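You operate a simulated robot arm through the tools that you are given. There is no shell and no other tool. Be economical: measure what you need, move in short steps, check, and stop when the job is done.

You run a simulated robot arm. Do the job below in one go: nothing can be reset, and whatever is moved stays where it is left.

Task
Swap the grey cartridge for the white one and tighten the one-dot and two-dot bolts to 10 Nm.
Fine: old cartridge upright into the teal tray; put the driver back.

Only the result counts: the job must be done as asked and must still hold three seconds after the hand-in. Knocking over, shifting, dropping, spilling or breaking anything else fails it.

Robot
A 7-joint arm with a two-finger parallel gripper, fixed in place. Base frame: the origin is at the foot of the arm, x ahead of it, y to its left, z up; the work surface is at about z = 88. Readings come in cm, rad, newtons and seconds.
With the tool pointing down near the work surface it reaches from about 24 to 68 cm from the base axis. Its first joint turns from -1.152 to 1.152 rad. Payload 2.4 kg.
Tool frame: the origin (TCP) lies between the finger pads and is the grasp point; the fingertips stand 3 cm ahead of it; z points along the fingers, y is the line along which they close. Largest opening 9.4 cm; finger width 2.8, thickness 1; the body of the gripper, 5 by 9.6 cm, starts 5.5 cm behind the TCP.
Orientation is that of the tool frame in the base frame, as a unit quaternion [x, y, z, w]. With the fingers straight down and closing along the base's y, the tool's x points along the base's -x, its y along +y and its z along -z.

Tools
- The arm moves only by the tool servo_tool. Its arguments are lists of equal length, an entry for each row: "offset": the shift along the tool's x, y, z in units of 25 mm (1.0 is 25 mm), a list of three; "rot": the turn, a rotation vector about the tool's x, y, z in units of 5 degrees (1.0 is 5 degrees), a list of three; "fingers": the finger opening in cm, from 0 to 9.4. In form: {"offset": [[x, y, z], ...], "rot": [[rx, ry, rz], ...], "fingers": [fingers, ...]}. A call has 1 to 20 rows; each row shifts and turns the commanded pose from where the row before left it, along the tool's axes as they then stand. A call with a number of a shift or a turn outside -1 to 1 is refused whole. Each row takes 0.2 s and may step no farther than 5 cm and 0.15 rad from the row before; otherwise, or with a gripper value out of range, the whole call is refused. Where a pose cannot be reached the arm comes as near as it can. A force on the tool above 40 N (or 10 N above the force at the start of the call, whichever is more), or a blocked arm, ends the call early, and 0.2 s more pass. Each finger travels about 15.3 cm/s and halts on what it meets, pressing with about 35 N; the grip force reading is that of the motor and also rises with nothing between the fingers. The clock runs only during rows and for 0.2 s after the last one: add rows that do not move to give the fingers time. The reply holds the time, the measured pose of the TCP, the force on the tool along the base axes, the opening and the grip force, in the units named above and with some noise.
- Cameras (640 x 400 px; columns grow to the right, rows downward): "scene" is fixed at [2.78, 48.48, 144.61]; the picture's right is [-0.73, -0.69, 0.00], its down [-0.39, 0.41, -0.83] and it looks along [0.57, -0.60, -0.56] (base axes); focal length 312 px, centre (320, 200). "wrist" rides on the gripper at [7.6, 1.4, -10.2] in the tool frame; the picture's right is [-0.18, 0.98, 0.00], its down [-0.75, -0.14, -0.64] and it looks along [-0.63, -0.12, 0.77] (tool axes); focal length 243 px, centre (320, 200). There is no depth. A picture from a camera that has moved, and an enlarged one, comes with that camera's place and axes in the base frame and with its lens. The place of the scene camera against the robot may be out by one fixed shift of up to 1.8 cm in any direction.
- grab_frame(camera): a new picture of that camera. The clock stands still meanwhile.
- inspect(camera, box): a new picture of the part [left, top, right, bottom] of that camera's present view, enlarged. The clock stands still meanwhile.
- hand_in(): hands the job in; it is judged then, once.

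Go step by step. Nothing tells you positions but the pictures and the camera data: compare them with the known pose of the tool, close in by small moves and look again before you grip or let go. The budget is 120 turns and 84 pictures, counting those below and the enlarged ones. Unless the task says otherwise, let go and move clear before handing in, and close with one line.

The tools are called after "Request:" as name(argument=value, ...) on one line, values as JSON. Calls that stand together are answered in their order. servo_tool: Moves the arm, as the interface text tells. Its arguments: {"type":"object","properties":{"offset":{"type":"array","items":{"type":"array","items":{"type":"number"}}},"rot":{"type":"array","items":{"type":"array","items":{"type":"number"}}},"fingers":{"type":"array","items":{"type":"number"}}},"required":["offset","rot","fingers"]} The other tools are called the same way: grab_frame (camera) takes a picture; inspect (camera, box) takes an enlarged picture of a part of a camera's view; hand_in () hands the job in.

At the start:

```text
time: 0.0
ee_pos: [43.4, -16.31, 124.6]
orientation: [0.001, 1.0, 0.001, 0.0]
wrist_force: [-0.3, -0.3, -0.2]
opening: 9.4
finger_force: 0.1
```

scene: 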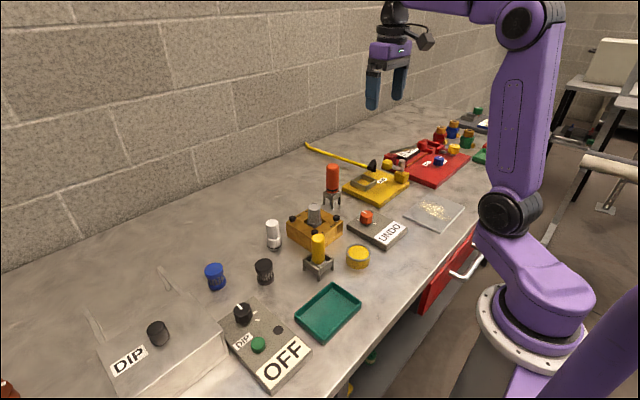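
wrist: 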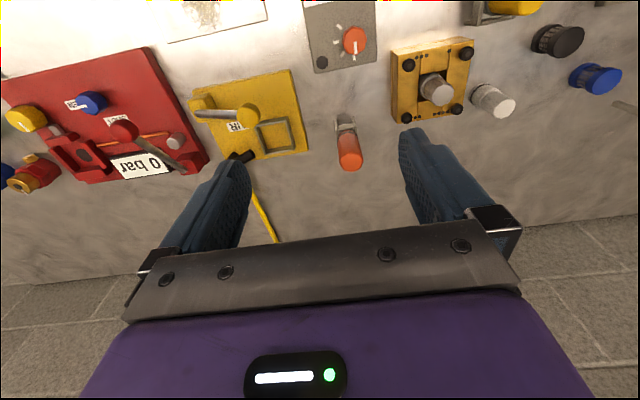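

I see an orange-ish block with a grey cartridge and four corner bolts, a white cartridge beside it, two drivers in stands (orange and yellow), a teal tray and an UNDO panel with a dial. I'll look closer before moving.

Request:
inspect(camera="scene", box=[250, 150, 410, 250])

Request:
inspect(camera="scene", box=[190, 200, 430, 390])

Request:
inspect(camera="wrist", box=[300, 0, 540, 150])

```text
4.00 times, centred on (330, 200) of scene
camera zoom: at [2.78, 48.48, 144.61], right [-0.73, -0.69, 0.0], down [-0.39, 0.41, -0.83], along [0.57, -0.6, -0.56], focal length 1247 px, centre (280, 200)
```

zoom: 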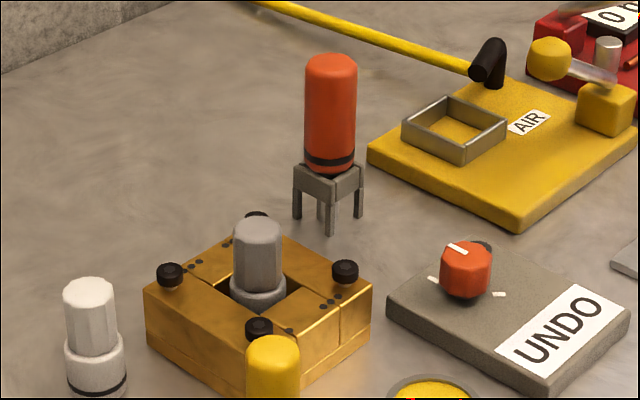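

```text
2.11 times, centred on (310, 295) of scene
camera zoom: at [2.78, 48.48, 144.61], right [-0.73, -0.69, 0.0], down [-0.39, 0.41, -0.83], along [0.57, -0.6, -0.56], focal length 656 px, centre (341, 0)
```

zoom: 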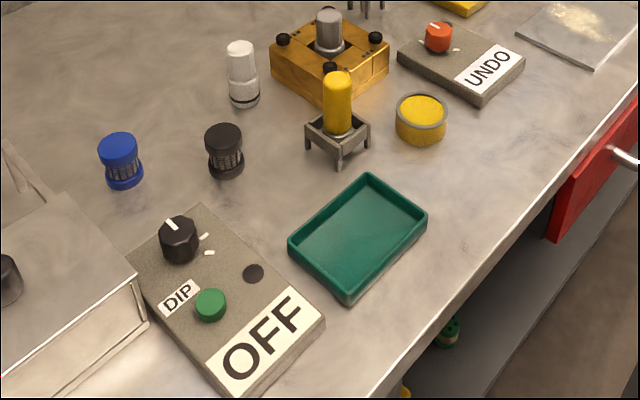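

```text
2.67 times, centred on (420, 75) of wrist
camera zoom: at [35.68, -14.66, 134.71], right [0.18, 0.98, 0.0], down [0.75, -0.14, 0.64], along [0.63, -0.12, -0.77], focal length 647 px, centre (53, 533)
```

zoom: 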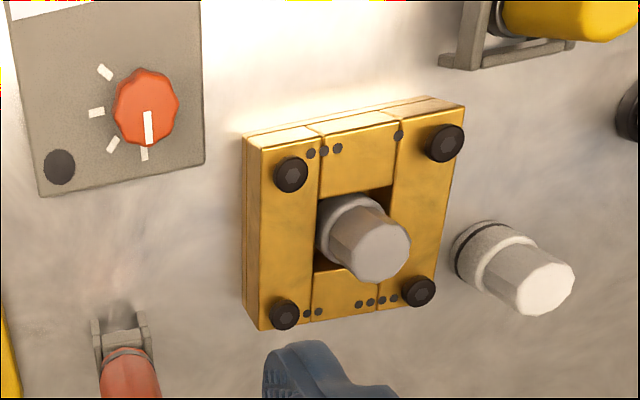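

I take the block to be near (50, 0.5) with the white cartridge to its left. I'll move the wrist camera closer to read dots and panels.

Request:
servo_tool(offset=[[0.37, 0.915, 0.55], [0.37, 0.915, 0.55], [0.37, 0.915, 0.55], [0.37, 0.915, 0.55], [0.37, 0.915, 0.55], [0.37, 0.915, 0.55], [0.37, 0.915, 0.55], [0.37, 0.915, 0.55]], rot=[[0, 0, 0], [0, 0, 0], [0, 0, 0], [0, 0, 0], [0, 0, 0], [0, 0, 0], [0, 0, 0], [0, 0, 0]], fingers=[9.4, 9.4, 9.4, 9.4, 9.4, 9.4, 9.4, 9.4])

Request:
grab_frame(camera="wrist")

Request:
inspect(camera="scene", box=[340, 90, 500, 190])

```text
time: 1.8
ee_pos: [35.88, 2.07, 113.52]
orientation: [0.001, 1.0, 0.0, 0.0]
wrist_force: [0.4, 0.0, -0.6]
opening: 9.39
finger_force: 0.2
```

```text
78 pictures are left
camera wrist: at [28.28, 3.64, 123.65], right [0.18, 0.98, 0.0], down [0.75, -0.14, 0.64], along [0.63, -0.12, -0.77], focal length 243 px, centre (320, 200)
```

wrist: 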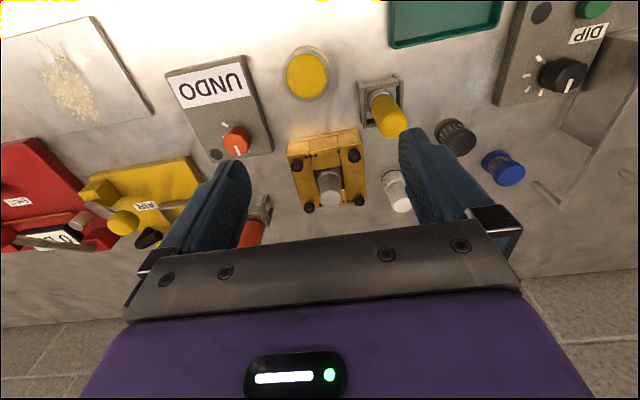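

```text
4.00 times, centred on (420, 140) of scene
camera zoom: at [2.78, 48.48, 144.61], right [-0.73, -0.69, 0.0], down [-0.39, 0.41, -0.83], along [0.57, -0.6, -0.56], focal length 1247 px, centre (-80, 440)
```

zoom: 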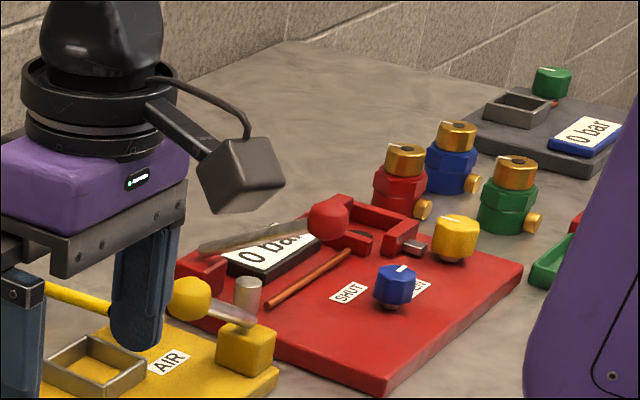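

The block sits around (49, 1). I'll enlarge the block, panel and driver stands.

Request:
inspect(camera="wrist", box=[270, 120, 400, 220])

Request:
inspect(camera="wrist", box=[160, 30, 340, 170])

Request:
inspect(camera="wrist", box=[350, 0, 640, 200])

```text
4.00 times, centred on (335, 170) of wrist
camera zoom: at [28.28, 3.64, 123.65], right [0.18, 0.98, 0.0], down [0.75, -0.14, 0.64], along [0.63, -0.12, -0.77], focal length 970 px, centre (260, 320)
```

zoom: 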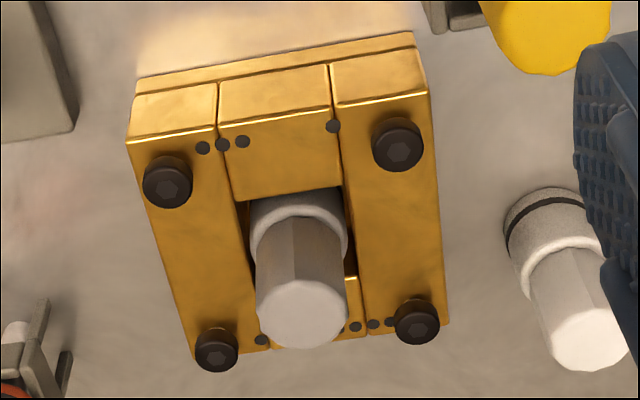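

```text
2.86 times, centred on (250, 100) of wrist
camera zoom: at [28.28, 3.64, 123.65], right [0.18, 0.98, 0.0], down [0.75, -0.14, 0.64], along [0.63, -0.12, -0.77], focal length 693 px, centre (520, 486)
```

zoom: 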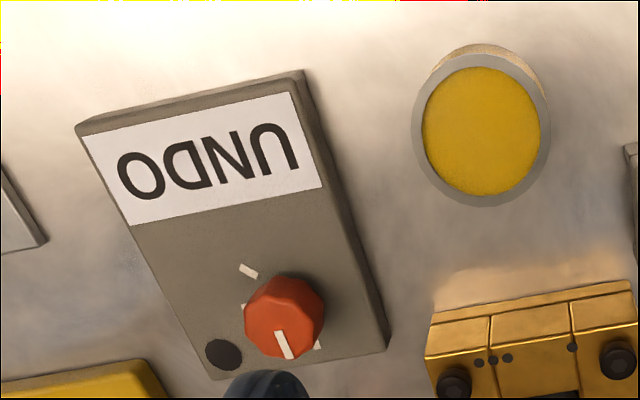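

```text
2.00 times, centred on (495, 100) of wrist
camera zoom: at [28.28, 3.64, 123.65], right [0.18, 0.98, 0.0], down [0.75, -0.14, 0.64], along [0.63, -0.12, -0.77], focal length 485 px, centre (-30, 400)
```

zoom: 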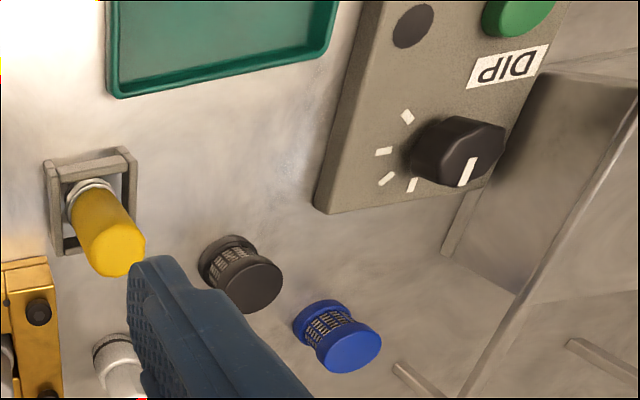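

Dots read: near-base +y bolt has 1, far −y bolt has 2, near −y has 3, far +y has 4. I'll hover above the block for a sharper look.

Request:
servo_tool(offset=[[-0.89, -0.166, 0.6], [-0.89, -0.166, 0.6], [-0.89, -0.166, 0.6], [-0.89, -0.166, 0.6], [-0.89, -0.166, 0.6]], rot=[[0, 0, 0], [0, 0, 0], [0, 0, 0], [0, 0, 0], [0, 0, 0]], fingers=[9.4, 9.4, 9.4, 9.4, 9.4])

Request:
grab_frame(camera="wrist")

Request:
inspect(camera="wrist", box=[230, 60, 410, 180])

```text
time: 3.0
ee_pos: [47.09, 0.03, 106.1]
orientation: [0.0, 1.0, 0.0, 0.001]
wrist_force: [0.3, 0.2, 0.3]
opening: 9.39
finger_force: 0.0
```

```text
73 pictures are left
camera wrist: at [39.4, 1.58, 116.23], right [0.18, 0.98, 0.0], down [0.75, -0.14, 0.64], along [0.63, -0.12, -0.77], focal length 243 px, centre (320, 200)
```

wrist: 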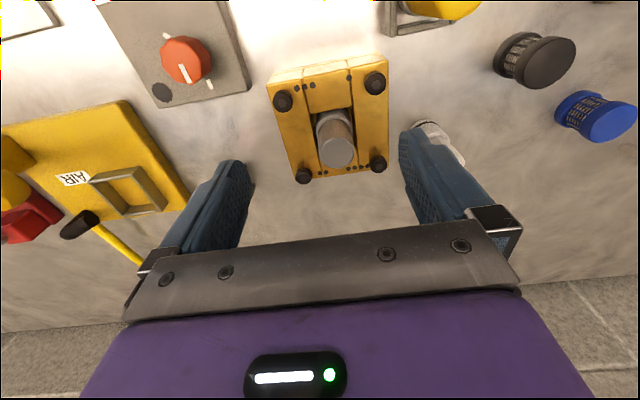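

```text
3.33 times, centred on (320, 120) of wrist
camera zoom: at [39.4, 1.58, 116.23], right [0.18, 0.98, 0.0], down [0.75, -0.14, 0.64], along [0.63, -0.12, -0.77], focal length 809 px, centre (320, 467)
```

zoom: 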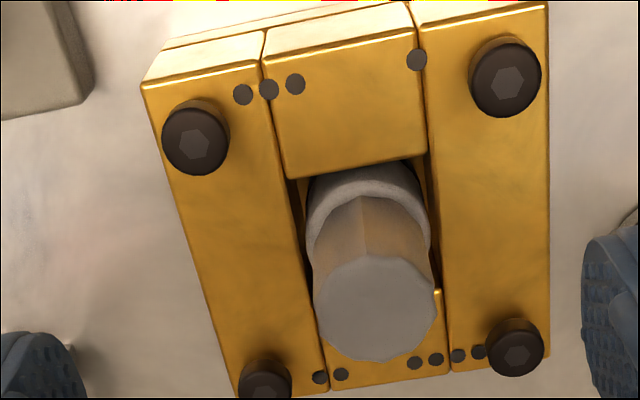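

Bolt heads are at about z 93.5: 1-dot (46.1, 5.3), 2-dot (54.0, −3.0), 3-dot (46.0, −3.1), 4-dot (54.4, 5.3); cartridge axis ≈ (50.1, 1.1), top ≈ 97. Now I'll look at the orange driver.

Request:
servo_tool(offset=[[0.13, -0.87, -0.5], [0.13, -0.87, -0.5], [0.13, -0.87, -0.5], [0.13, -0.87, -0.5], [0.13, -0.87, -0.5], [0.13, -0.87, -0.5]], rot=[[0, 0, 0], [0, 0, 0], [0, 0, 0], [0, 0, 0], [0, 0, 0], [0, 0, 0]], fingers=[9.4, 9.4, 9.4, 9.4, 9.4, 9.4])

Request:
grab_frame(camera="wrist")

Request:
inspect(camera="scene", box=[295, 220, 345, 290])

Request:
inspect(camera="scene", box=[305, 150, 365, 220])

```text
time: 4.4
ee_pos: [45.06, -13.04, 113.49]
orientation: [0.0, 1.0, 0.0, 0.0]
wrist_force: [0.7, 0.1, 0.6]
opening: 9.41
finger_force: 0.1
```

```text
71 pictures are left
camera wrist: at [37.43, -11.65, 123.71], right [0.18, 0.98, 0.0], down [0.75, -0.14, 0.64], along [0.63, -0.12, -0.77], focal length 243 px, centre (320, 200)
```

wrist: 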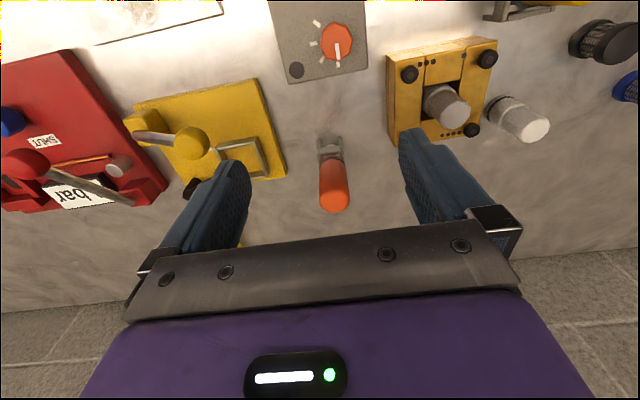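

```text
5.71 times, centred on (320, 255) of scene
camera zoom: at [2.78, 48.48, 144.61], right [-0.73, -0.69, 0.0], down [-0.39, 0.41, -0.83], along [0.57, -0.6, -0.56], focal length 1781 px, centre (320, -114)
```

zoom: 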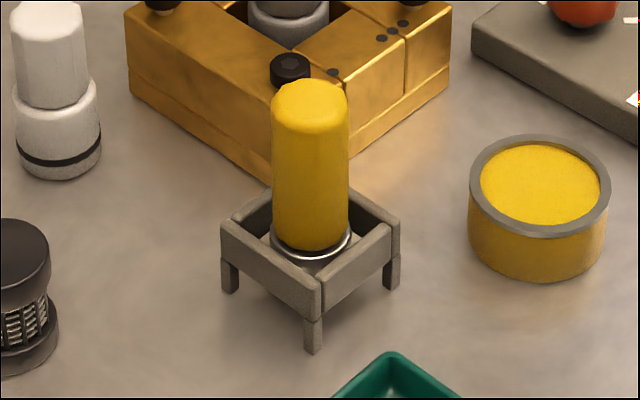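

```text
5.71 times, centred on (335, 185) of scene
camera zoom: at [2.78, 48.48, 144.61], right [-0.73, -0.69, 0.0], down [-0.39, 0.41, -0.83], along [0.57, -0.6, -0.56], focal length 1781 px, centre (234, 286)
```

zoom: 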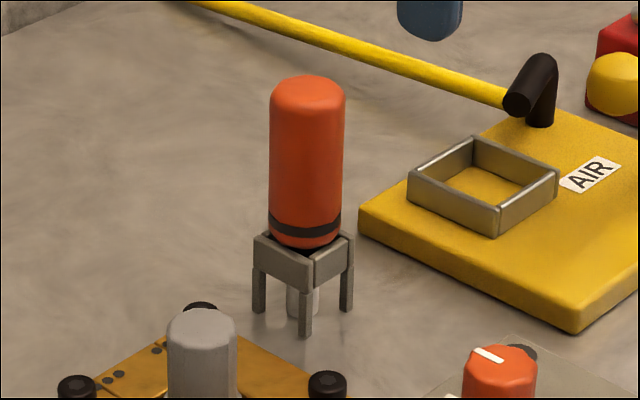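

The orange driver (metal nose, matches the orange dial) stands near (54.5, −13.5) with its top at about z 104. I'll hover over it and check alignment.

Request:
servo_tool(offset=[[-0.94, -0.04, 0.05], [-0.94, -0.04, 0.05], [-0.94, -0.05, 0.05], [-0.94, -0.05, 0.05]], rot=[[0, 0, 0], [0, 0, 0], [0, 0, 0], [0, 0, 0]], fingers=[9.4, 9.4, 9.4, 9.4])

Request:
inspect(camera="wrist", box=[220, 50, 420, 210])

Request:
grab_frame(camera="scene")

```text
time: 5.4
ee_pos: [54.5, -13.42, 113.07]
orientation: [-0.001, 1.0, 0.0, 0.0]
wrist_force: [0.4, 0.1, -0.1]
opening: 9.4
finger_force: 0.1
```

```text
2.50 times, centred on (320, 130) of wrist
camera zoom: at [46.89, -11.96, 123.2], right [0.18, 0.98, 0.0], down [0.75, -0.14, 0.64], along [0.63, -0.12, -0.77], focal length 606 px, centre (320, 375)
```

zoom: 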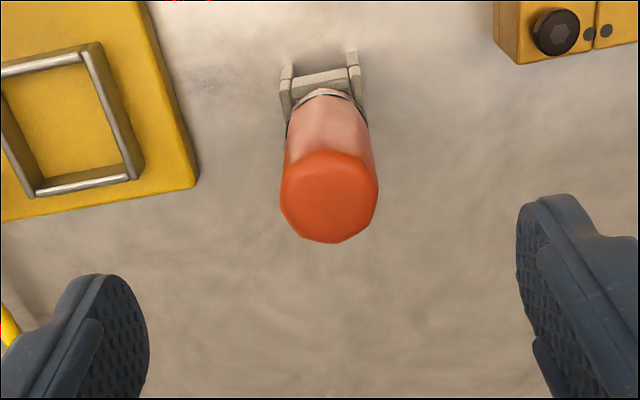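

```text
67 pictures are left
```

scene: 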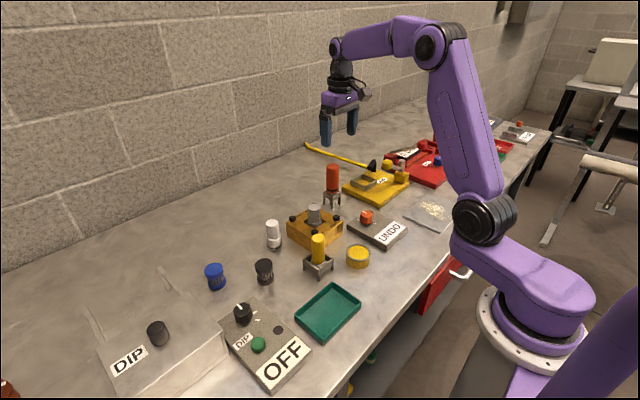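

Refined driver axis ≈ (56, −13.3), top ≈ 102. I'll move over and lower partway, then look again.

Request:
servo_tool(offset=[[-0.3, 0.02, 0.7], [-0.3, 0.02, 0.7], [0, 0, 0.7], [0, 0, 0.7]], rot=[[0, 0, 0], [0, 0, 0], [0, 0, 0], [0, 0, 0]], fingers=[9.4, 9.4, 9.4, 9.4])

Request:
grab_frame(camera="wrist")

Request:
inspect(camera="scene", box=[295, 110, 375, 220])

```text
time: 6.4
ee_pos: [56.04, -13.4, 106.07]
orientation: [0.0, 1.0, -0.001, -0.001]
wrist_force: [-0.1, 0.3, 0.2]
opening: 9.42
finger_force: 0.0
```

```text
66 pictures are left
camera wrist: at [48.35, -11.92, 116.24], right [0.18, 0.98, 0.0], down [0.75, -0.14, 0.64], along [0.63, -0.12, -0.77], focal length 243 px, centre (320, 200)
```

wrist: 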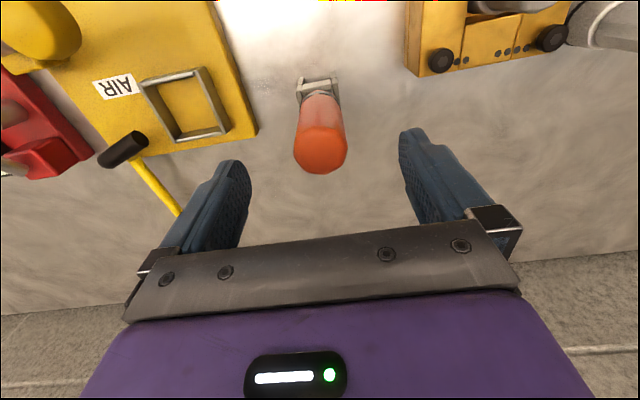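

```text
3.64 times, centred on (335, 165) of scene
camera zoom: at [2.78, 48.48, 144.61], right [-0.73, -0.69, 0.0], down [-0.39, 0.41, -0.83], along [0.57, -0.6, -0.56], focal length 1134 px, centre (266, 327)
```

zoom: 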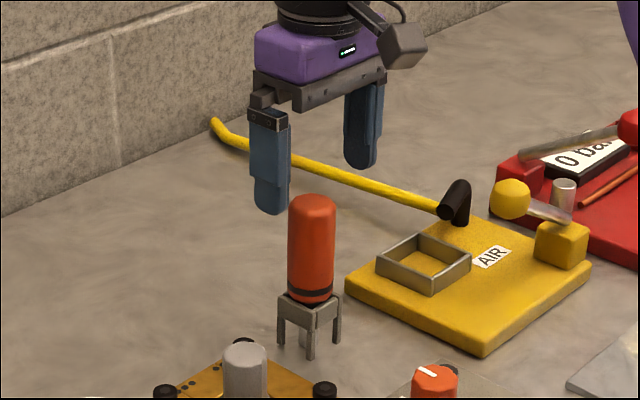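

The driver sits centred between the fingers, axis ≈ (56.2, −13.35), top ≈ 101.7. I'll lower to z 98 and close.

Request:
servo_tool(offset=[[-0.08, 0.02, 0.8], [0, 0, 0.8], [0, 0, 0.8], [0, 0, 0.8], [0, 0, 0], [0, 0, 0], [0, 0, 0], [0, 0, 0], [0, 0, 0]], rot=[[0, 0, 0], [0, 0, 0], [0, 0, 0], [0, 0, 0], [0, 0, 0], [0, 0, 0], [0, 0, 0], [0, 0, 0], [0, 0, 0]], fingers=[9.4, 9.4, 9.4, 9.4, 7, 5, 3, 2, 2])

Request:
grab_frame(camera="wrist")

```text
time: 8.4
ee_pos: [56.31, -13.31, 97.99]
orientation: [0.001, 1.0, -0.001, 0.0]
wrist_force: [-0.2, -0.6, 0.2]
opening: 3.78
finger_force: 34.3
```

```text
64 pictures are left
camera wrist: at [48.63, -11.85, 108.2], right [0.18, 0.98, 0.0], down [0.75, -0.14, 0.64], along [0.63, -0.12, -0.77], focal length 243 px, centre (320, 200)
```

wrist: 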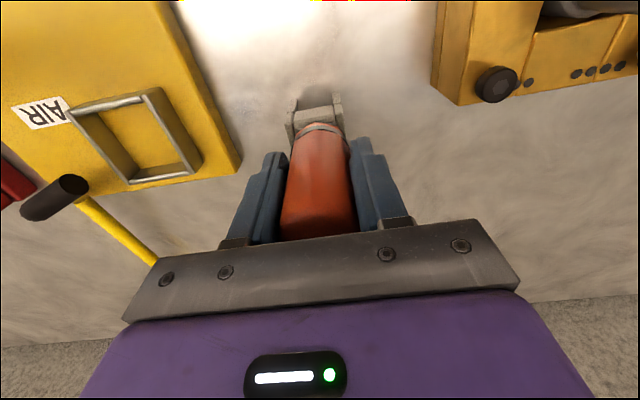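

The driver is gripped at TCP (56.31, −13.31, 97.99). I'll lift straight up and look at its nose.

Request:
servo_tool(offset=[[0, 0, -0.5], [0, 0, -0.8], [0, 0, -0.8], [0, 0, -0.8], [0, 0, -0.8], [0, 0, -0.8]], rot=[[0, 0, 0], [0, 0, 0], [0, 0, 0], [0, 0, 0], [0, 0, 0], [0, 0, 0]], fingers=[2, 2, 2, 2, 2, 2])

Request:
inspect(camera="wrist", box=[220, 60, 420, 210])

Request:
inspect(camera="scene", box=[295, 110, 375, 220])

```text
time: 9.8
ee_pos: [56.16, -13.22, 109.55]
orientation: [0.0, 1.0, 0.0, -0.001]
wrist_force: [0.5, 0.1, -3.7]
opening: 3.77
finger_force: 35.2
```

```text
2.67 times, centred on (320, 135) of wrist
camera zoom: at [48.61, -11.74, 119.5], right [0.18, 0.98, 0.0], down [0.75, -0.14, 0.64], along [0.63, -0.12, -0.77], focal length 647 px, centre (320, 373)
```

zoom: 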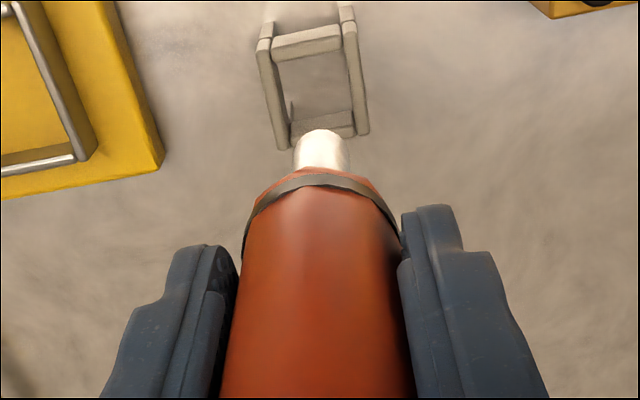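

```text
3.64 times, centred on (335, 165) of scene
camera zoom: at [2.78, 48.47, 144.61], right [-0.73, -0.69, 0.0], down [-0.39, 0.41, -0.83], along [0.57, -0.6, -0.56], focal length 1134 px, centre (266, 327)
```

zoom: 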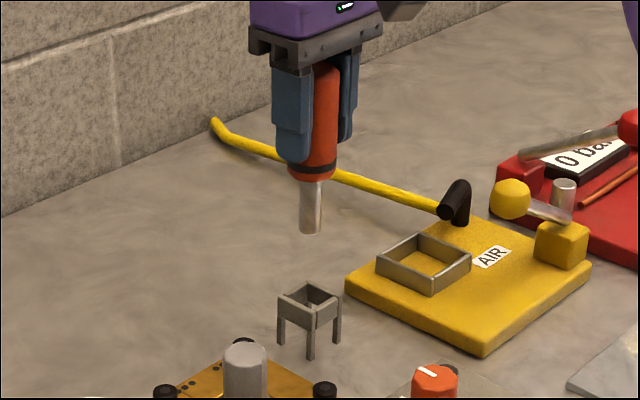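

The nose tip is about 10 cm below the TCP. I'll carry the driver over the one-dot bolt and hover.

Request:
servo_tool(offset=[[0.503, 0.926, -0.1], [0.503, 0.926, -0.1], [0.503, 0.926, -0.1], [0.503, 0.926, -0.1], [0.503, 0.926, 0], [0.503, 0.926, 0], [0.503, 0.926, 0], [0.503, 0.926, 0], [0, 0, 0.9], [0, 0, 0.6]], rot=[[0, 0, 0], [0, 0, 0], [0, 0, 0], [0, 0, 0], [0, 0, 0], [0, 0, 0], [0, 0, 0], [0, 0, 0], [0, 0, 0], [0, 0, 0]], fingers=[2, 2, 2, 2, 2, 2, 2, 2, 2, 2])

Request:
inspect(camera="wrist", box=[220, 60, 420, 210])

Request:
inspect(camera="scene", box=[270, 150, 370, 250])

```text
time: 12.0
ee_pos: [46.29, 5.16, 106.42]
orientation: [0.0, 1.0, 0.0, 0.0]
wrist_force: [-0.6, 0.9, -4.2]
opening: 3.8
finger_force: 34.9
```

```text
2.67 times, centred on (320, 135) of wrist
camera zoom: at [38.53, 6.79, 116.61], right [0.18, 0.98, 0.0], down [0.75, -0.14, 0.64], along [0.63, -0.12, -0.77], focal length 647 px, centre (320, 373)
```

zoom: 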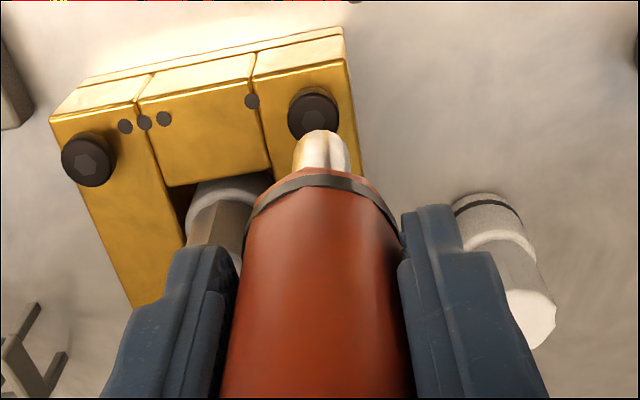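

```text
4.00 times, centred on (320, 200) of scene
camera zoom: at [2.78, 48.48, 144.61], right [-0.73, -0.69, 0.0], down [-0.39, 0.41, -0.83], along [0.57, -0.6, -0.56], focal length 1247 px, centre (320, 200)
```

zoom: 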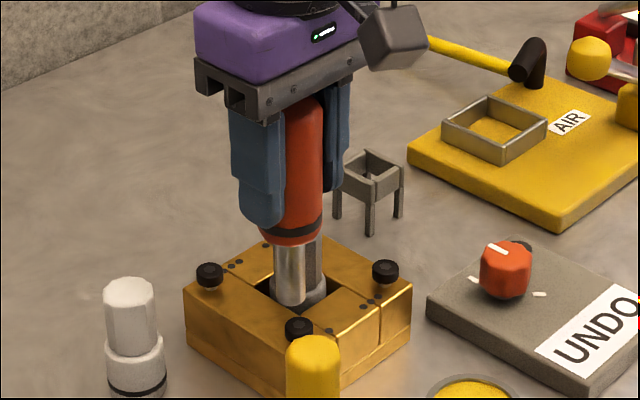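

The bolt is slightly toward the base and −y of the nose. I'll correct about (−0.4, −0.3) and lower 1 cm, then look again.

Request:
servo_tool(offset=[[0.16, -0.12, 0.2], [0, 0, 0.2]], rot=[[0, 0, 0], [0, 0, 0]], fingers=[2, 2])

Request:
inspect(camera="wrist", box=[270, 70, 370, 140])

Request:
inspect(camera="scene", box=[285, 190, 345, 240])

```text
time: 12.6
ee_pos: [45.87, 4.92, 105.6]
orientation: [-0.001, 1.0, 0.0, 0.0]
wrist_force: [-0.5, 0.0, -4.2]
opening: 3.78
finger_force: 35.1
```

```text
5.71 times, centred on (320, 105) of wrist
camera zoom: at [38.13, 6.49, 115.65], right [0.18, 0.98, 0.0], down [0.75, -0.14, 0.64], along [0.63, -0.12, -0.77], focal length 1386 px, centre (320, 743)
```

zoom: 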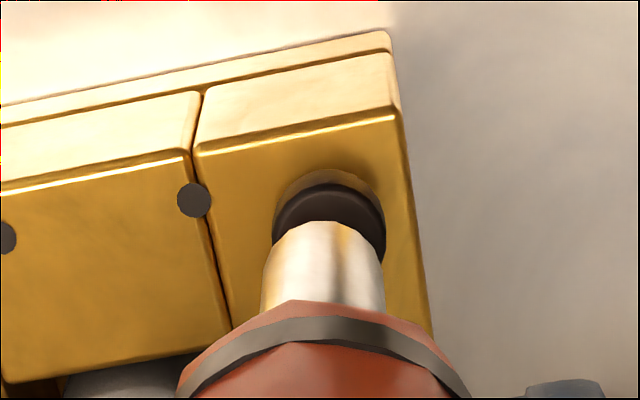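

```text
8.00 times, centred on (315, 215) of scene
camera zoom: at [2.78, 48.48, 144.61], right [-0.73, -0.69, 0.0], down [-0.39, 0.41, -0.83], along [0.57, -0.6, -0.56], focal length 2494 px, centre (360, 80)
```

zoom: 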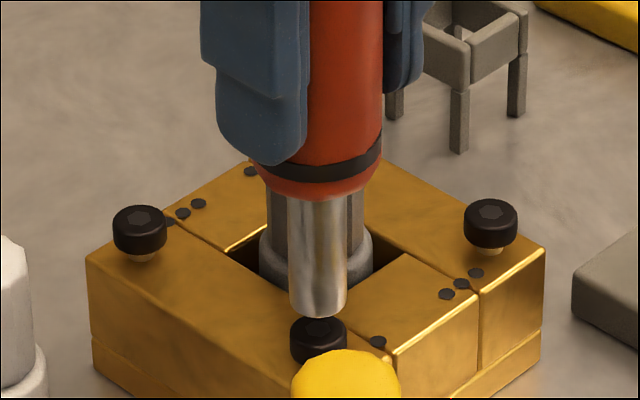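

The nose and bolt line up in both views with a gap of about 0.8 cm. I'll lower slowly until contact.

Request:
servo_tool(offset=[[0, 0.02, 0.1], [0, 0, 0.1], [0, 0, 0.08], [0, 0, 0.06], [0, 0, 0.04], [0, 0, 0]], rot=[[0, 0, 0], [0, 0, 0], [0, 0, 0], [0, 0, 0], [0, 0, 0], [0, 0, 0]], fingers=[2, 2, 2, 2, 2, 2])

Request:
inspect(camera="scene", box=[270, 180, 430, 280])

```text
time: 14.0
ee_pos: [45.71, 4.98, 104.63]
orientation: [0.0, 1.0, 0.0, 0.0]
wrist_force: [0.1, 0.3, -4.4]
opening: 3.77
finger_force: 35.0
```

```text
4.00 times, centred on (350, 230) of scene
camera zoom: at [2.78, 48.48, 144.61], right [-0.73, -0.69, 0.0], down [-0.39, 0.41, -0.83], along [0.57, -0.6, -0.56], focal length 1247 px, centre (200, 80)
```

zoom: 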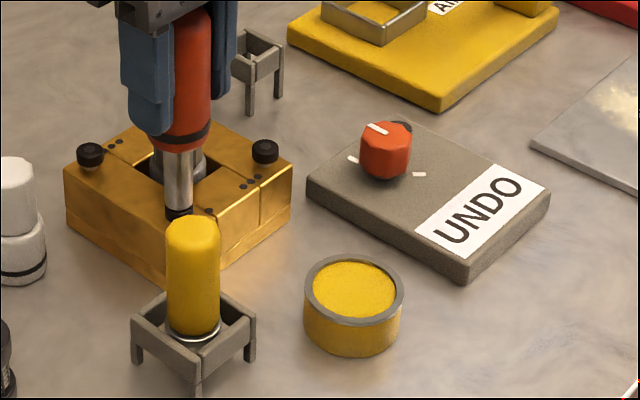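

No contact yet. I'll keep lowering in 1 mm rows.

Request:
servo_tool(offset=[[0, 0, 0.04], [0, 0, 0.04], [0, 0, 0.04], [0, 0, 0.04], [0, 0, 0]], rot=[[0, 0, 0], [0, 0, 0], [0, 0, 0], [0, 0, 0], [0, 0, 0]], fingers=[2, 2, 2, 2, 2])

Request:
inspect(camera="wrist", box=[250, 40, 390, 140])

```text
time: 15.2
ee_pos: [45.8, 5.17, 104.24]
orientation: [-0.001, 1.0, 0.0, 0.001]
wrist_force: [1.0, 0.5, 6.5]
opening: 3.78
finger_force: 35.1
```

```text
4.00 times, centred on (320, 90) of wrist
camera zoom: at [38.12, 6.51, 114.36], right [0.18, 0.98, 0.0], down [0.75, -0.14, 0.64], along [0.63, -0.12, -0.77], focal length 970 px, centre (320, 640)
```

zoom: 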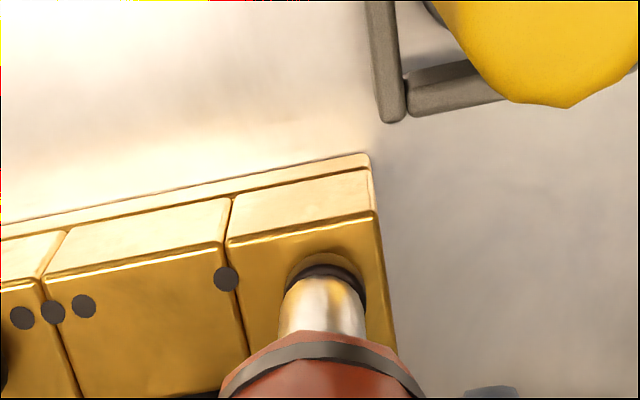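

Contact: about 11 N. I'll press a touch more, wait and see whether the driver runs or the panel lamp changes.

Request:
servo_tool(offset=[[0, 0, 0.03], [0, 0, 0.02], [0, 0, 0], [0, 0, 0], [0, 0, 0], [0, 0, 0], [0, 0, 0], [0, 0, 0]], rot=[[0, 0, 0], [0, 0, 0], [0, 0, 0], [0, 0, 0], [0, 0, 0], [0, 0, 0], [0, 0, 0], [0, 0, 0]], fingers=[2, 2, 2, 2, 2, 2, 2, 2])

Request:
inspect(camera="scene", box=[270, 180, 430, 280])

Request:
inspect(camera="wrist", box=[100, 0, 340, 150])

```text
time: 17.0
ee_pos: [45.78, 4.97, 104.22]
orientation: [0.0, 1.0, 0.0, 0.001]
wrist_force: [4.2, 1.6, 10.2]
opening: 3.75
finger_force: 34.9
```

```text
4.00 times, centred on (350, 230) of scene
camera zoom: at [2.77, 48.48, 144.61], right [-0.73, -0.69, 0.0], down [-0.39, 0.41, -0.83], along [0.57, -0.6, -0.56], focal length 1247 px, centre (200, 80)
```

zoom: 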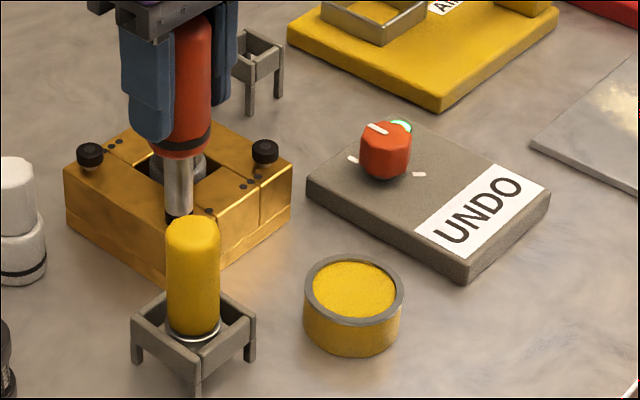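

```text
2.67 times, centred on (220, 75) of wrist
camera zoom: at [38.1, 6.5, 114.25], right [0.18, 0.98, 0.0], down [0.75, -0.14, 0.64], along [0.63, -0.12, -0.77], focal length 647 px, centre (587, 533)
```

zoom: 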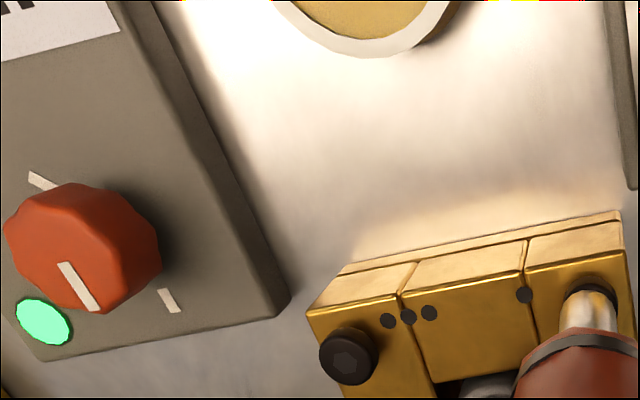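

The panel lamp is green. I'll hold a little longer, lift, and check whether the bolt has changed.

Request:
servo_tool(offset=[[0, 0, 0], [0, 0, 0], [0, 0, 0], [0, 0, 0], [0, 0, 0], [0, 0, 0], [0, 0, -0.4], [0, 0, -0.8]], rot=[[0, 0, 0], [0, 0, 0], [0, 0, 0], [0, 0, 0], [0, 0, 0], [0, 0, 0], [0, 0, 0], [0, 0, 0]], fingers=[2, 2, 2, 2, 2, 2, 2, 2])

Request:
inspect(camera="scene", box=[270, 180, 430, 280])

```text
time: 18.8
ee_pos: [45.66, 4.99, 107.14]
orientation: [0.0, 1.0, 0.0, -0.001]
wrist_force: [-0.3, 0.3, -4.2]
opening: 3.79
finger_force: 34.4
```

```text
4.00 times, centred on (350, 230) of scene
camera zoom: at [2.78, 48.48, 144.61], right [-0.73, -0.69, 0.0], down [-0.39, 0.41, -0.83], along [0.57, -0.6, -0.56], focal length 1247 px, centre (200, 80)
```

zoom: 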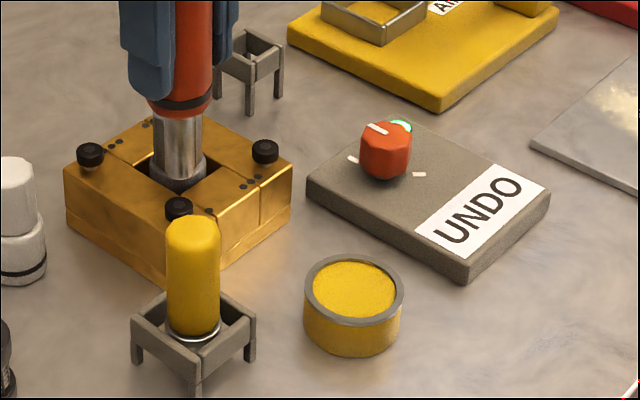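

The lamp stays green. Next the two-dot bolt, hovering first over about (53.8, −3.4).

Request:
servo_tool(offset=[[0, 0, -0.7], [0, 0, -0.7], [-0.81, -0.84, 0], [-0.81, -0.84, 0], [-0.81, -0.84, 0], [-0.81, -0.84, 0], [0, 0, 0.8], [0, 0, 0.8], [0, 0, 0.2]], rot=[[0, 0, 0], [0, 0, 0], [0, 0, 0], [0, 0, 0], [0, 0, 0], [0, 0, 0], [0, 0, 0], [0, 0, 0], [0, 0, 0]], fingers=[2, 2, 2, 2, 2, 2, 2, 2, 2])

Request:
inspect(camera="wrist", box=[270, 70, 370, 140])

Request:
inspect(camera="scene", box=[285, 180, 345, 230])

```text
time: 20.8
ee_pos: [53.97, -3.41, 106.1]
orientation: [0.0, 1.0, 0.0, 0.001]
wrist_force: [0.7, 0.7, -4.1]
opening: 3.77
finger_force: 35.0
```

```text
5.71 times, centred on (320, 105) of wrist
camera zoom: at [46.2, -1.88, 116.21], right [0.18, 0.98, 0.0], down [0.75, -0.14, 0.64], along [0.63, -0.12, -0.77], focal length 1386 px, centre (320, 743)
```

zoom: 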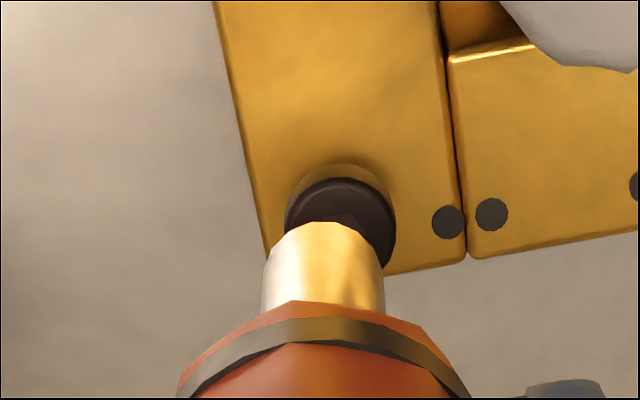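

```text
8.00 times, centred on (315, 205) of scene
camera zoom: at [2.79, 48.47, 144.61], right [-0.73, -0.69, 0.0], down [-0.39, 0.41, -0.83], along [0.57, -0.6, -0.56], focal length 2494 px, centre (360, 160)
```

zoom: 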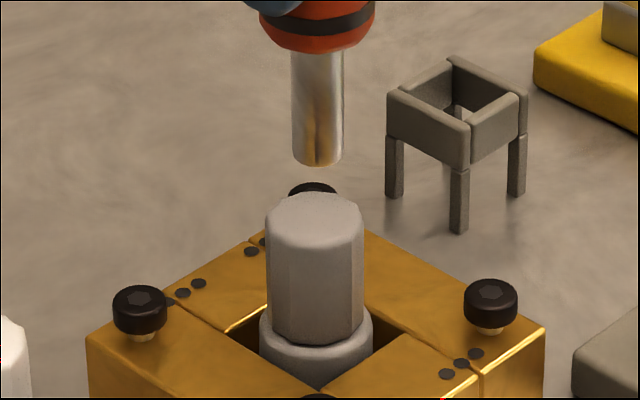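

Bolt two is about 0.2 cm to +y. I'll shift and lower to contact like before.

Request:
servo_tool(offset=[[-0.01, 0.09, 0], [0, 0, 0.2], [0, 0, 0.2], [0, 0, 0.16], [0, 0, 0.1], [0, 0, 0.04], [0, 0, 0.04], [0, 0, 0.04], [0, 0, 0], [0, 0, 0]], rot=[[0, 0, 0], [0, 0, 0], [0, 0, 0], [0, 0, 0], [0, 0, 0], [0, 0, 0], [0, 0, 0], [0, 0, 0], [0, 0, 0], [0, 0, 0]], fingers=[2, 2, 2, 2, 2, 2, 2, 2, 2, 2])

Request:
inspect(camera="scene", box=[270, 150, 430, 250])

```text
time: 23.0
ee_pos: [53.95, -3.31, 104.21]
orientation: [0.0, 1.0, 0.0, 0.002]
wrist_force: [-2.2, 1.0, 7.7]
opening: 3.79
finger_force: 34.9
```

```text
4.00 times, centred on (350, 200) of scene
camera zoom: at [2.76, 48.48, 144.61], right [-0.73, -0.69, 0.0], down [-0.39, 0.41, -0.83], along [0.57, -0.6, -0.56], focal length 1247 px, centre (200, 200)
```

zoom: 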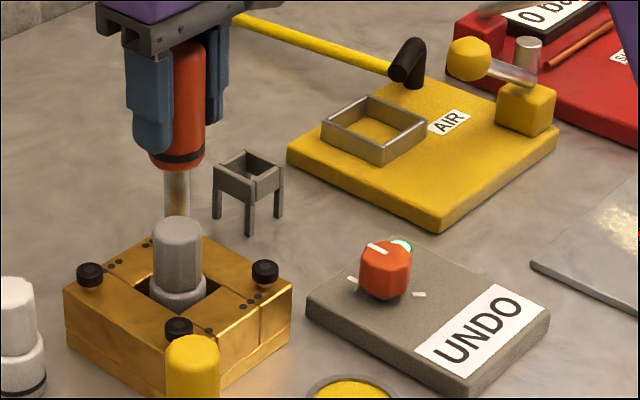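

Contact again, lamp green. I'll hold as long as before, then lift.

Request:
servo_tool(offset=[[0, 0, 0.03], [0, 0, 0.02], [0, 0, 0], [0, 0, 0], [0, 0, 0], [0, 0, 0], [0, 0, 0], [0, 0, 0], [0, 0, 0], [0, 0, 0], [0, 0, 0], [0, 0, 0], [0, 0, 0]], rot=[[0, 0, 0], [0, 0, 0], [0, 0, 0], [0, 0, 0], [0, 0, 0], [0, 0, 0], [0, 0, 0], [0, 0, 0], [0, 0, 0], [0, 0, 0], [0, 0, 0], [0, 0, 0], [0, 0, 0]], fingers=[2, 2, 2, 2, 2, 2, 2, 2, 2, 2, 2, 2, 2])

Request:
inspect(camera="wrist", box=[200, 0, 440, 150])

```text
time: 25.8
ee_pos: [53.89, -3.29, 104.08]
orientation: [0.0, 1.0, 0.0, 0.002]
wrist_force: [3.3, 0.4, 13.3]
opening: 3.78
finger_force: 34.8
```

```text
2.67 times, centred on (320, 75) of wrist
camera zoom: at [46.21, -1.7, 114.14], right [0.18, 0.98, 0.0], down [0.75, -0.14, 0.64], along [0.63, -0.12, -0.77], focal length 647 px, centre (320, 533)
```

zoom: 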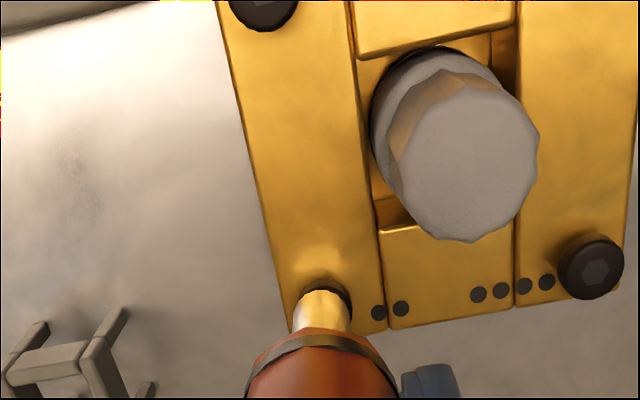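

Bolt two held for a few seconds as well. I'll lift, carry the driver back over its stand and check alignment above it.

Request:
servo_tool(offset=[[0, 0, -0.4], [0, 0, -0.8], [0, 0, -0.9], [0, 0, -0.9], [-0.19, -0.8, 0], [-0.19, -0.8, 0], [-0.19, -0.8, 0], [-0.19, -0.8, 0], [-0.19, -0.8, 0], [0, 0, 0.8], [0, 0, 0.8], [0, 0, 0.8], [0, 0, 0]], rot=[[0, 0, 0], [0, 0, 0], [0, 0, 0], [0, 0, 0], [0, 0, 0], [0, 0, 0], [0, 0, 0], [0, 0, 0], [0, 0, 0], [0, 0, 0], [0, 0, 0], [0, 0, 0], [0, 0, 0]], fingers=[2, 2, 2, 2, 2, 2, 2, 2, 2, 2, 2, 2, 2])

Request:
inspect(camera="wrist", box=[270, 70, 370, 140])

Request:
inspect(camera="scene", box=[270, 150, 370, 230])

```text
time: 28.6
ee_pos: [56.28, -13.18, 105.47]
orientation: [0.0, 1.0, 0.0, 0.0]
wrist_force: [-0.1, -0.2, -4.6]
opening: 3.79
finger_force: 35.4
```

```text
5.71 times, centred on (320, 105) of wrist
camera zoom: at [48.61, -11.69, 115.58], right [0.18, 0.98, 0.0], down [0.75, -0.14, 0.64], along [0.63, -0.12, -0.77], focal length 1386 px, centre (320, 743)
```

zoom: 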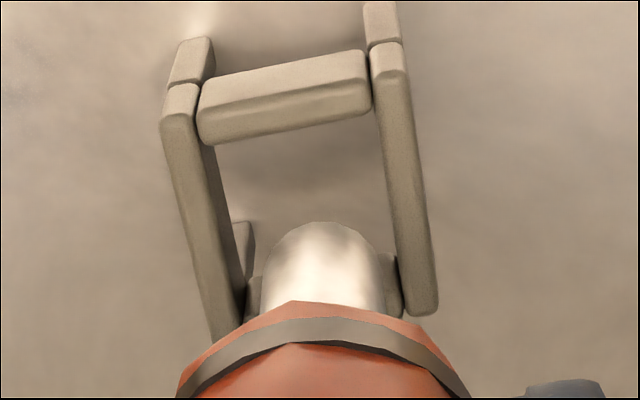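

```text
5.00 times, centred on (320, 190) of scene
camera zoom: at [2.79, 48.47, 144.61], right [-0.73, -0.69, 0.0], down [-0.39, 0.41, -0.83], along [0.57, -0.6, -0.56], focal length 1559 px, centre (320, 250)
```

zoom: 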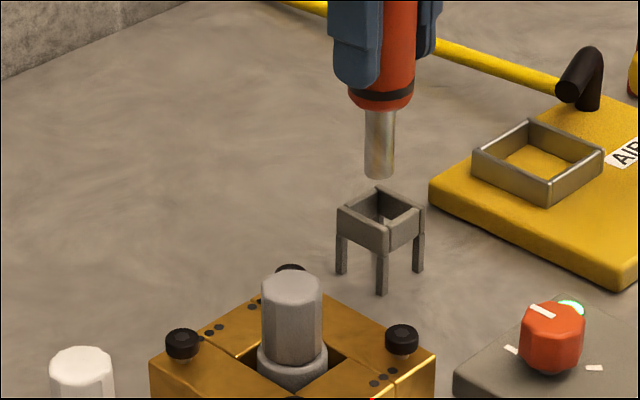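

The stand's centre is about 0.2 cm to −y of the nose. I'll shift, lower into the stand in steps, and watch the force.

Request:
servo_tool(offset=[[0, -0.08, 0.2], [0, 0, 0.4], [0, 0, 0.4], [0, 0, 0.4], [0, 0, 0]], rot=[[0, 0, 0], [0, 0, 0], [0, 0, 0], [0, 0, 0], [0, 0, 0]], fingers=[2, 2, 2, 2, 2])

Request:
inspect(camera="scene", box=[290, 150, 370, 220])

```text
time: 29.8
ee_pos: [56.26, -13.39, 101.98]
orientation: [0.0, 1.0, 0.0, 0.0]
wrist_force: [-0.4, 0.3, -4.8]
opening: 3.8
finger_force: 35.2
```

```text
5.71 times, centred on (330, 185) of scene
camera zoom: at [2.79, 48.47, 144.61], right [-0.73, -0.69, 0.0], down [-0.39, 0.41, -0.83], along [0.57, -0.6, -0.56], focal length 1781 px, centre (263, 286)
```

zoom: 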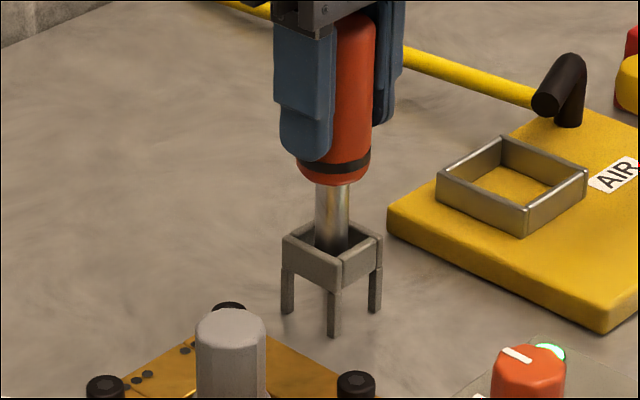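

The nose is in the stand. I'll lower the remaining ~4 cm, easing at the end.

Request:
servo_tool(offset=[[0, 0, 0.4], [0, 0, 0.4], [0, 0, 0.4], [0, 0, 0.2], [0, 0, 0.08], [0, 0, 0.06], [0, 0, 0]], rot=[[0, 0, 0], [0, 0, 0], [0, 0, 0], [0, 0, 0], [0, 0, 0], [0, 0, 0], [0, 0, 0]], fingers=[2, 2, 2, 2, 2, 2, 2])

Request:
inspect(camera="scene", box=[290, 150, 370, 220])

```text
time: 31.4
ee_pos: [56.31, -13.27, 98.06]
orientation: [0.0, 1.0, 0.0, 0.0]
wrist_force: [0.0, -0.2, -4.8]
opening: 3.82
finger_force: 35.1
```

```text
5.71 times, centred on (330, 185) of scene
camera zoom: at [2.79, 48.47, 144.61], right [-0.73, -0.69, 0.0], down [-0.39, 0.41, -0.83], along [0.57, -0.6, -0.56], focal length 1781 px, centre (263, 286)
```

zoom: 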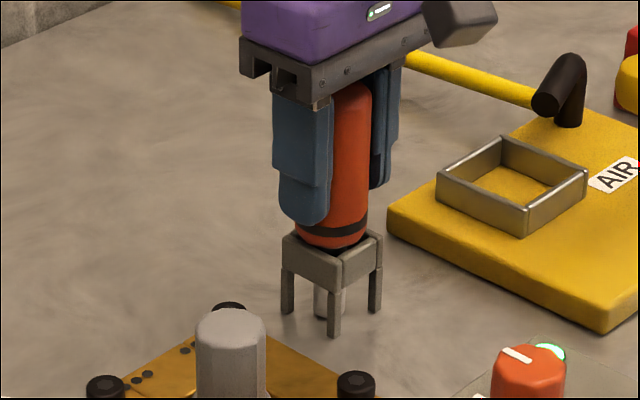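

Not yet bearing weight. I'll lower by millimetres until the force changes.

Request:
servo_tool(offset=[[0, 0, 0.03], [0, 0, 0.03], [0, 0, 0.03], [0, 0, 0]], rot=[[0, 0, 0], [0, 0, 0], [0, 0, 0], [0, 0, 0]], fingers=[2, 2, 2, 2])

```text
time: 32.4
ee_pos: [56.38, -13.38, 98.06]
orientation: [0.0, 1.0, 0.0, 0.001]
wrist_force: [-4.0, 2.9, 13.6]
opening: 3.77
finger_force: 35.2
```

It's seated. I'll ease up 1 mm, open the fingers, and rise clear.

Request:
servo_tool(offset=[[0, 0, -0.04], [0, 0, 0], [0, 0, 0], [0, 0, 0], [0, 0, 0], [0, 0, -0.4], [0, 0, -0.8], [0, 0, -0.9], [0, 0, -0.9], [0, 0, -0.9]], rot=[[0, 0, 0], [0, 0, 0], [0, 0, 0], [0, 0, 0], [0, 0, 0], [0, 0, 0], [0, 0, 0], [0, 0, 0], [0, 0, 0], [0, 0, 0]], fingers=[2, 4.2, 5.5, 7.5, 9.4, 9.4, 9.4, 9.4, 9.4, 9.4])

Request:
grab_frame(camera="scene")

```text
time: 34.6
ee_pos: [56.17, -13.35, 107.77]
orientation: [0.0, 1.0, -0.001, -0.001]
wrist_force: [0.2, -0.4, -0.4]
opening: 9.41
finger_force: 0.0
```

```text
44 pictures are left
```

scene: 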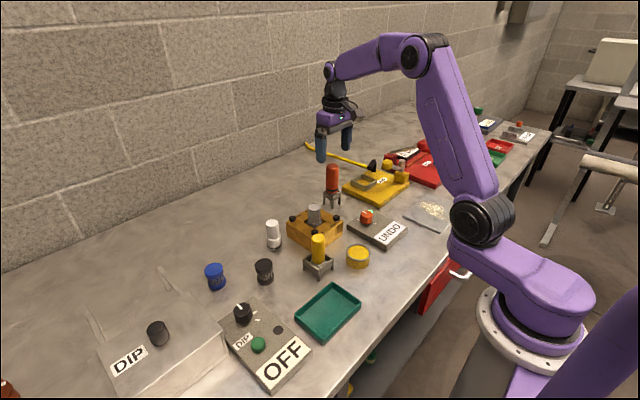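

The driver is back upright in its stand. Now I'll hover over the grey cartridge at about (49.85, 0.9).

Request:
servo_tool(offset=[[0.36, 0.814, 0], [0.36, 0.814, 0], [0.36, 0.814, 0], [0.36, 0.814, 0], [0.36, 0.814, 0], [0.36, 0.814, 0], [0.36, 0.814, 0], [0, 0, 0.8], [0, 0, 0.8]], rot=[[0, 0, 0], [0, 0, 0], [0, 0, 0], [0, 0, 0], [0, 0, 0], [0, 0, 0], [0, 0, 0], [0, 0, 0], [0, 0, 0]], fingers=[9.4, 9.4, 9.4, 9.4, 7, 6, 6, 6, 6])

Request:
inspect(camera="wrist", box=[220, 60, 420, 210])

Request:
inspect(camera="scene", box=[250, 150, 370, 260])

```text
time: 36.6
ee_pos: [50.06, 0.88, 103.7]
orientation: [0.0, 1.0, 0.0, 0.0]
wrist_force: [0.1, 0.6, -0.3]
opening: 6.01
finger_force: 0.1
```

```text
2.67 times, centred on (320, 135) of wrist
camera zoom: at [42.35, 2.39, 113.85], right [0.18, 0.98, 0.0], down [0.75, -0.14, 0.64], along [0.63, -0.12, -0.77], focal length 647 px, centre (320, 373)
```

zoom: 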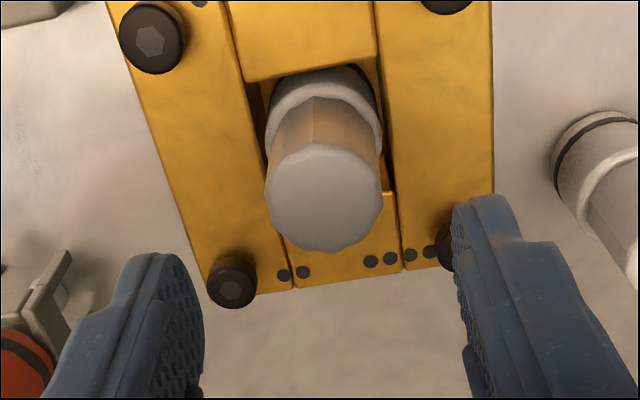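

```text
3.64 times, centred on (310, 205) of scene
camera zoom: at [2.78, 48.48, 144.61], right [-0.73, -0.69, 0.0], down [-0.39, 0.41, -0.83], along [0.57, -0.6, -0.56], focal length 1134 px, centre (356, 182)
```

zoom: 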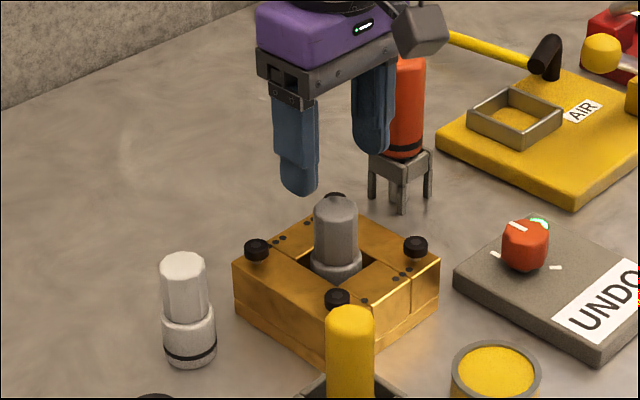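

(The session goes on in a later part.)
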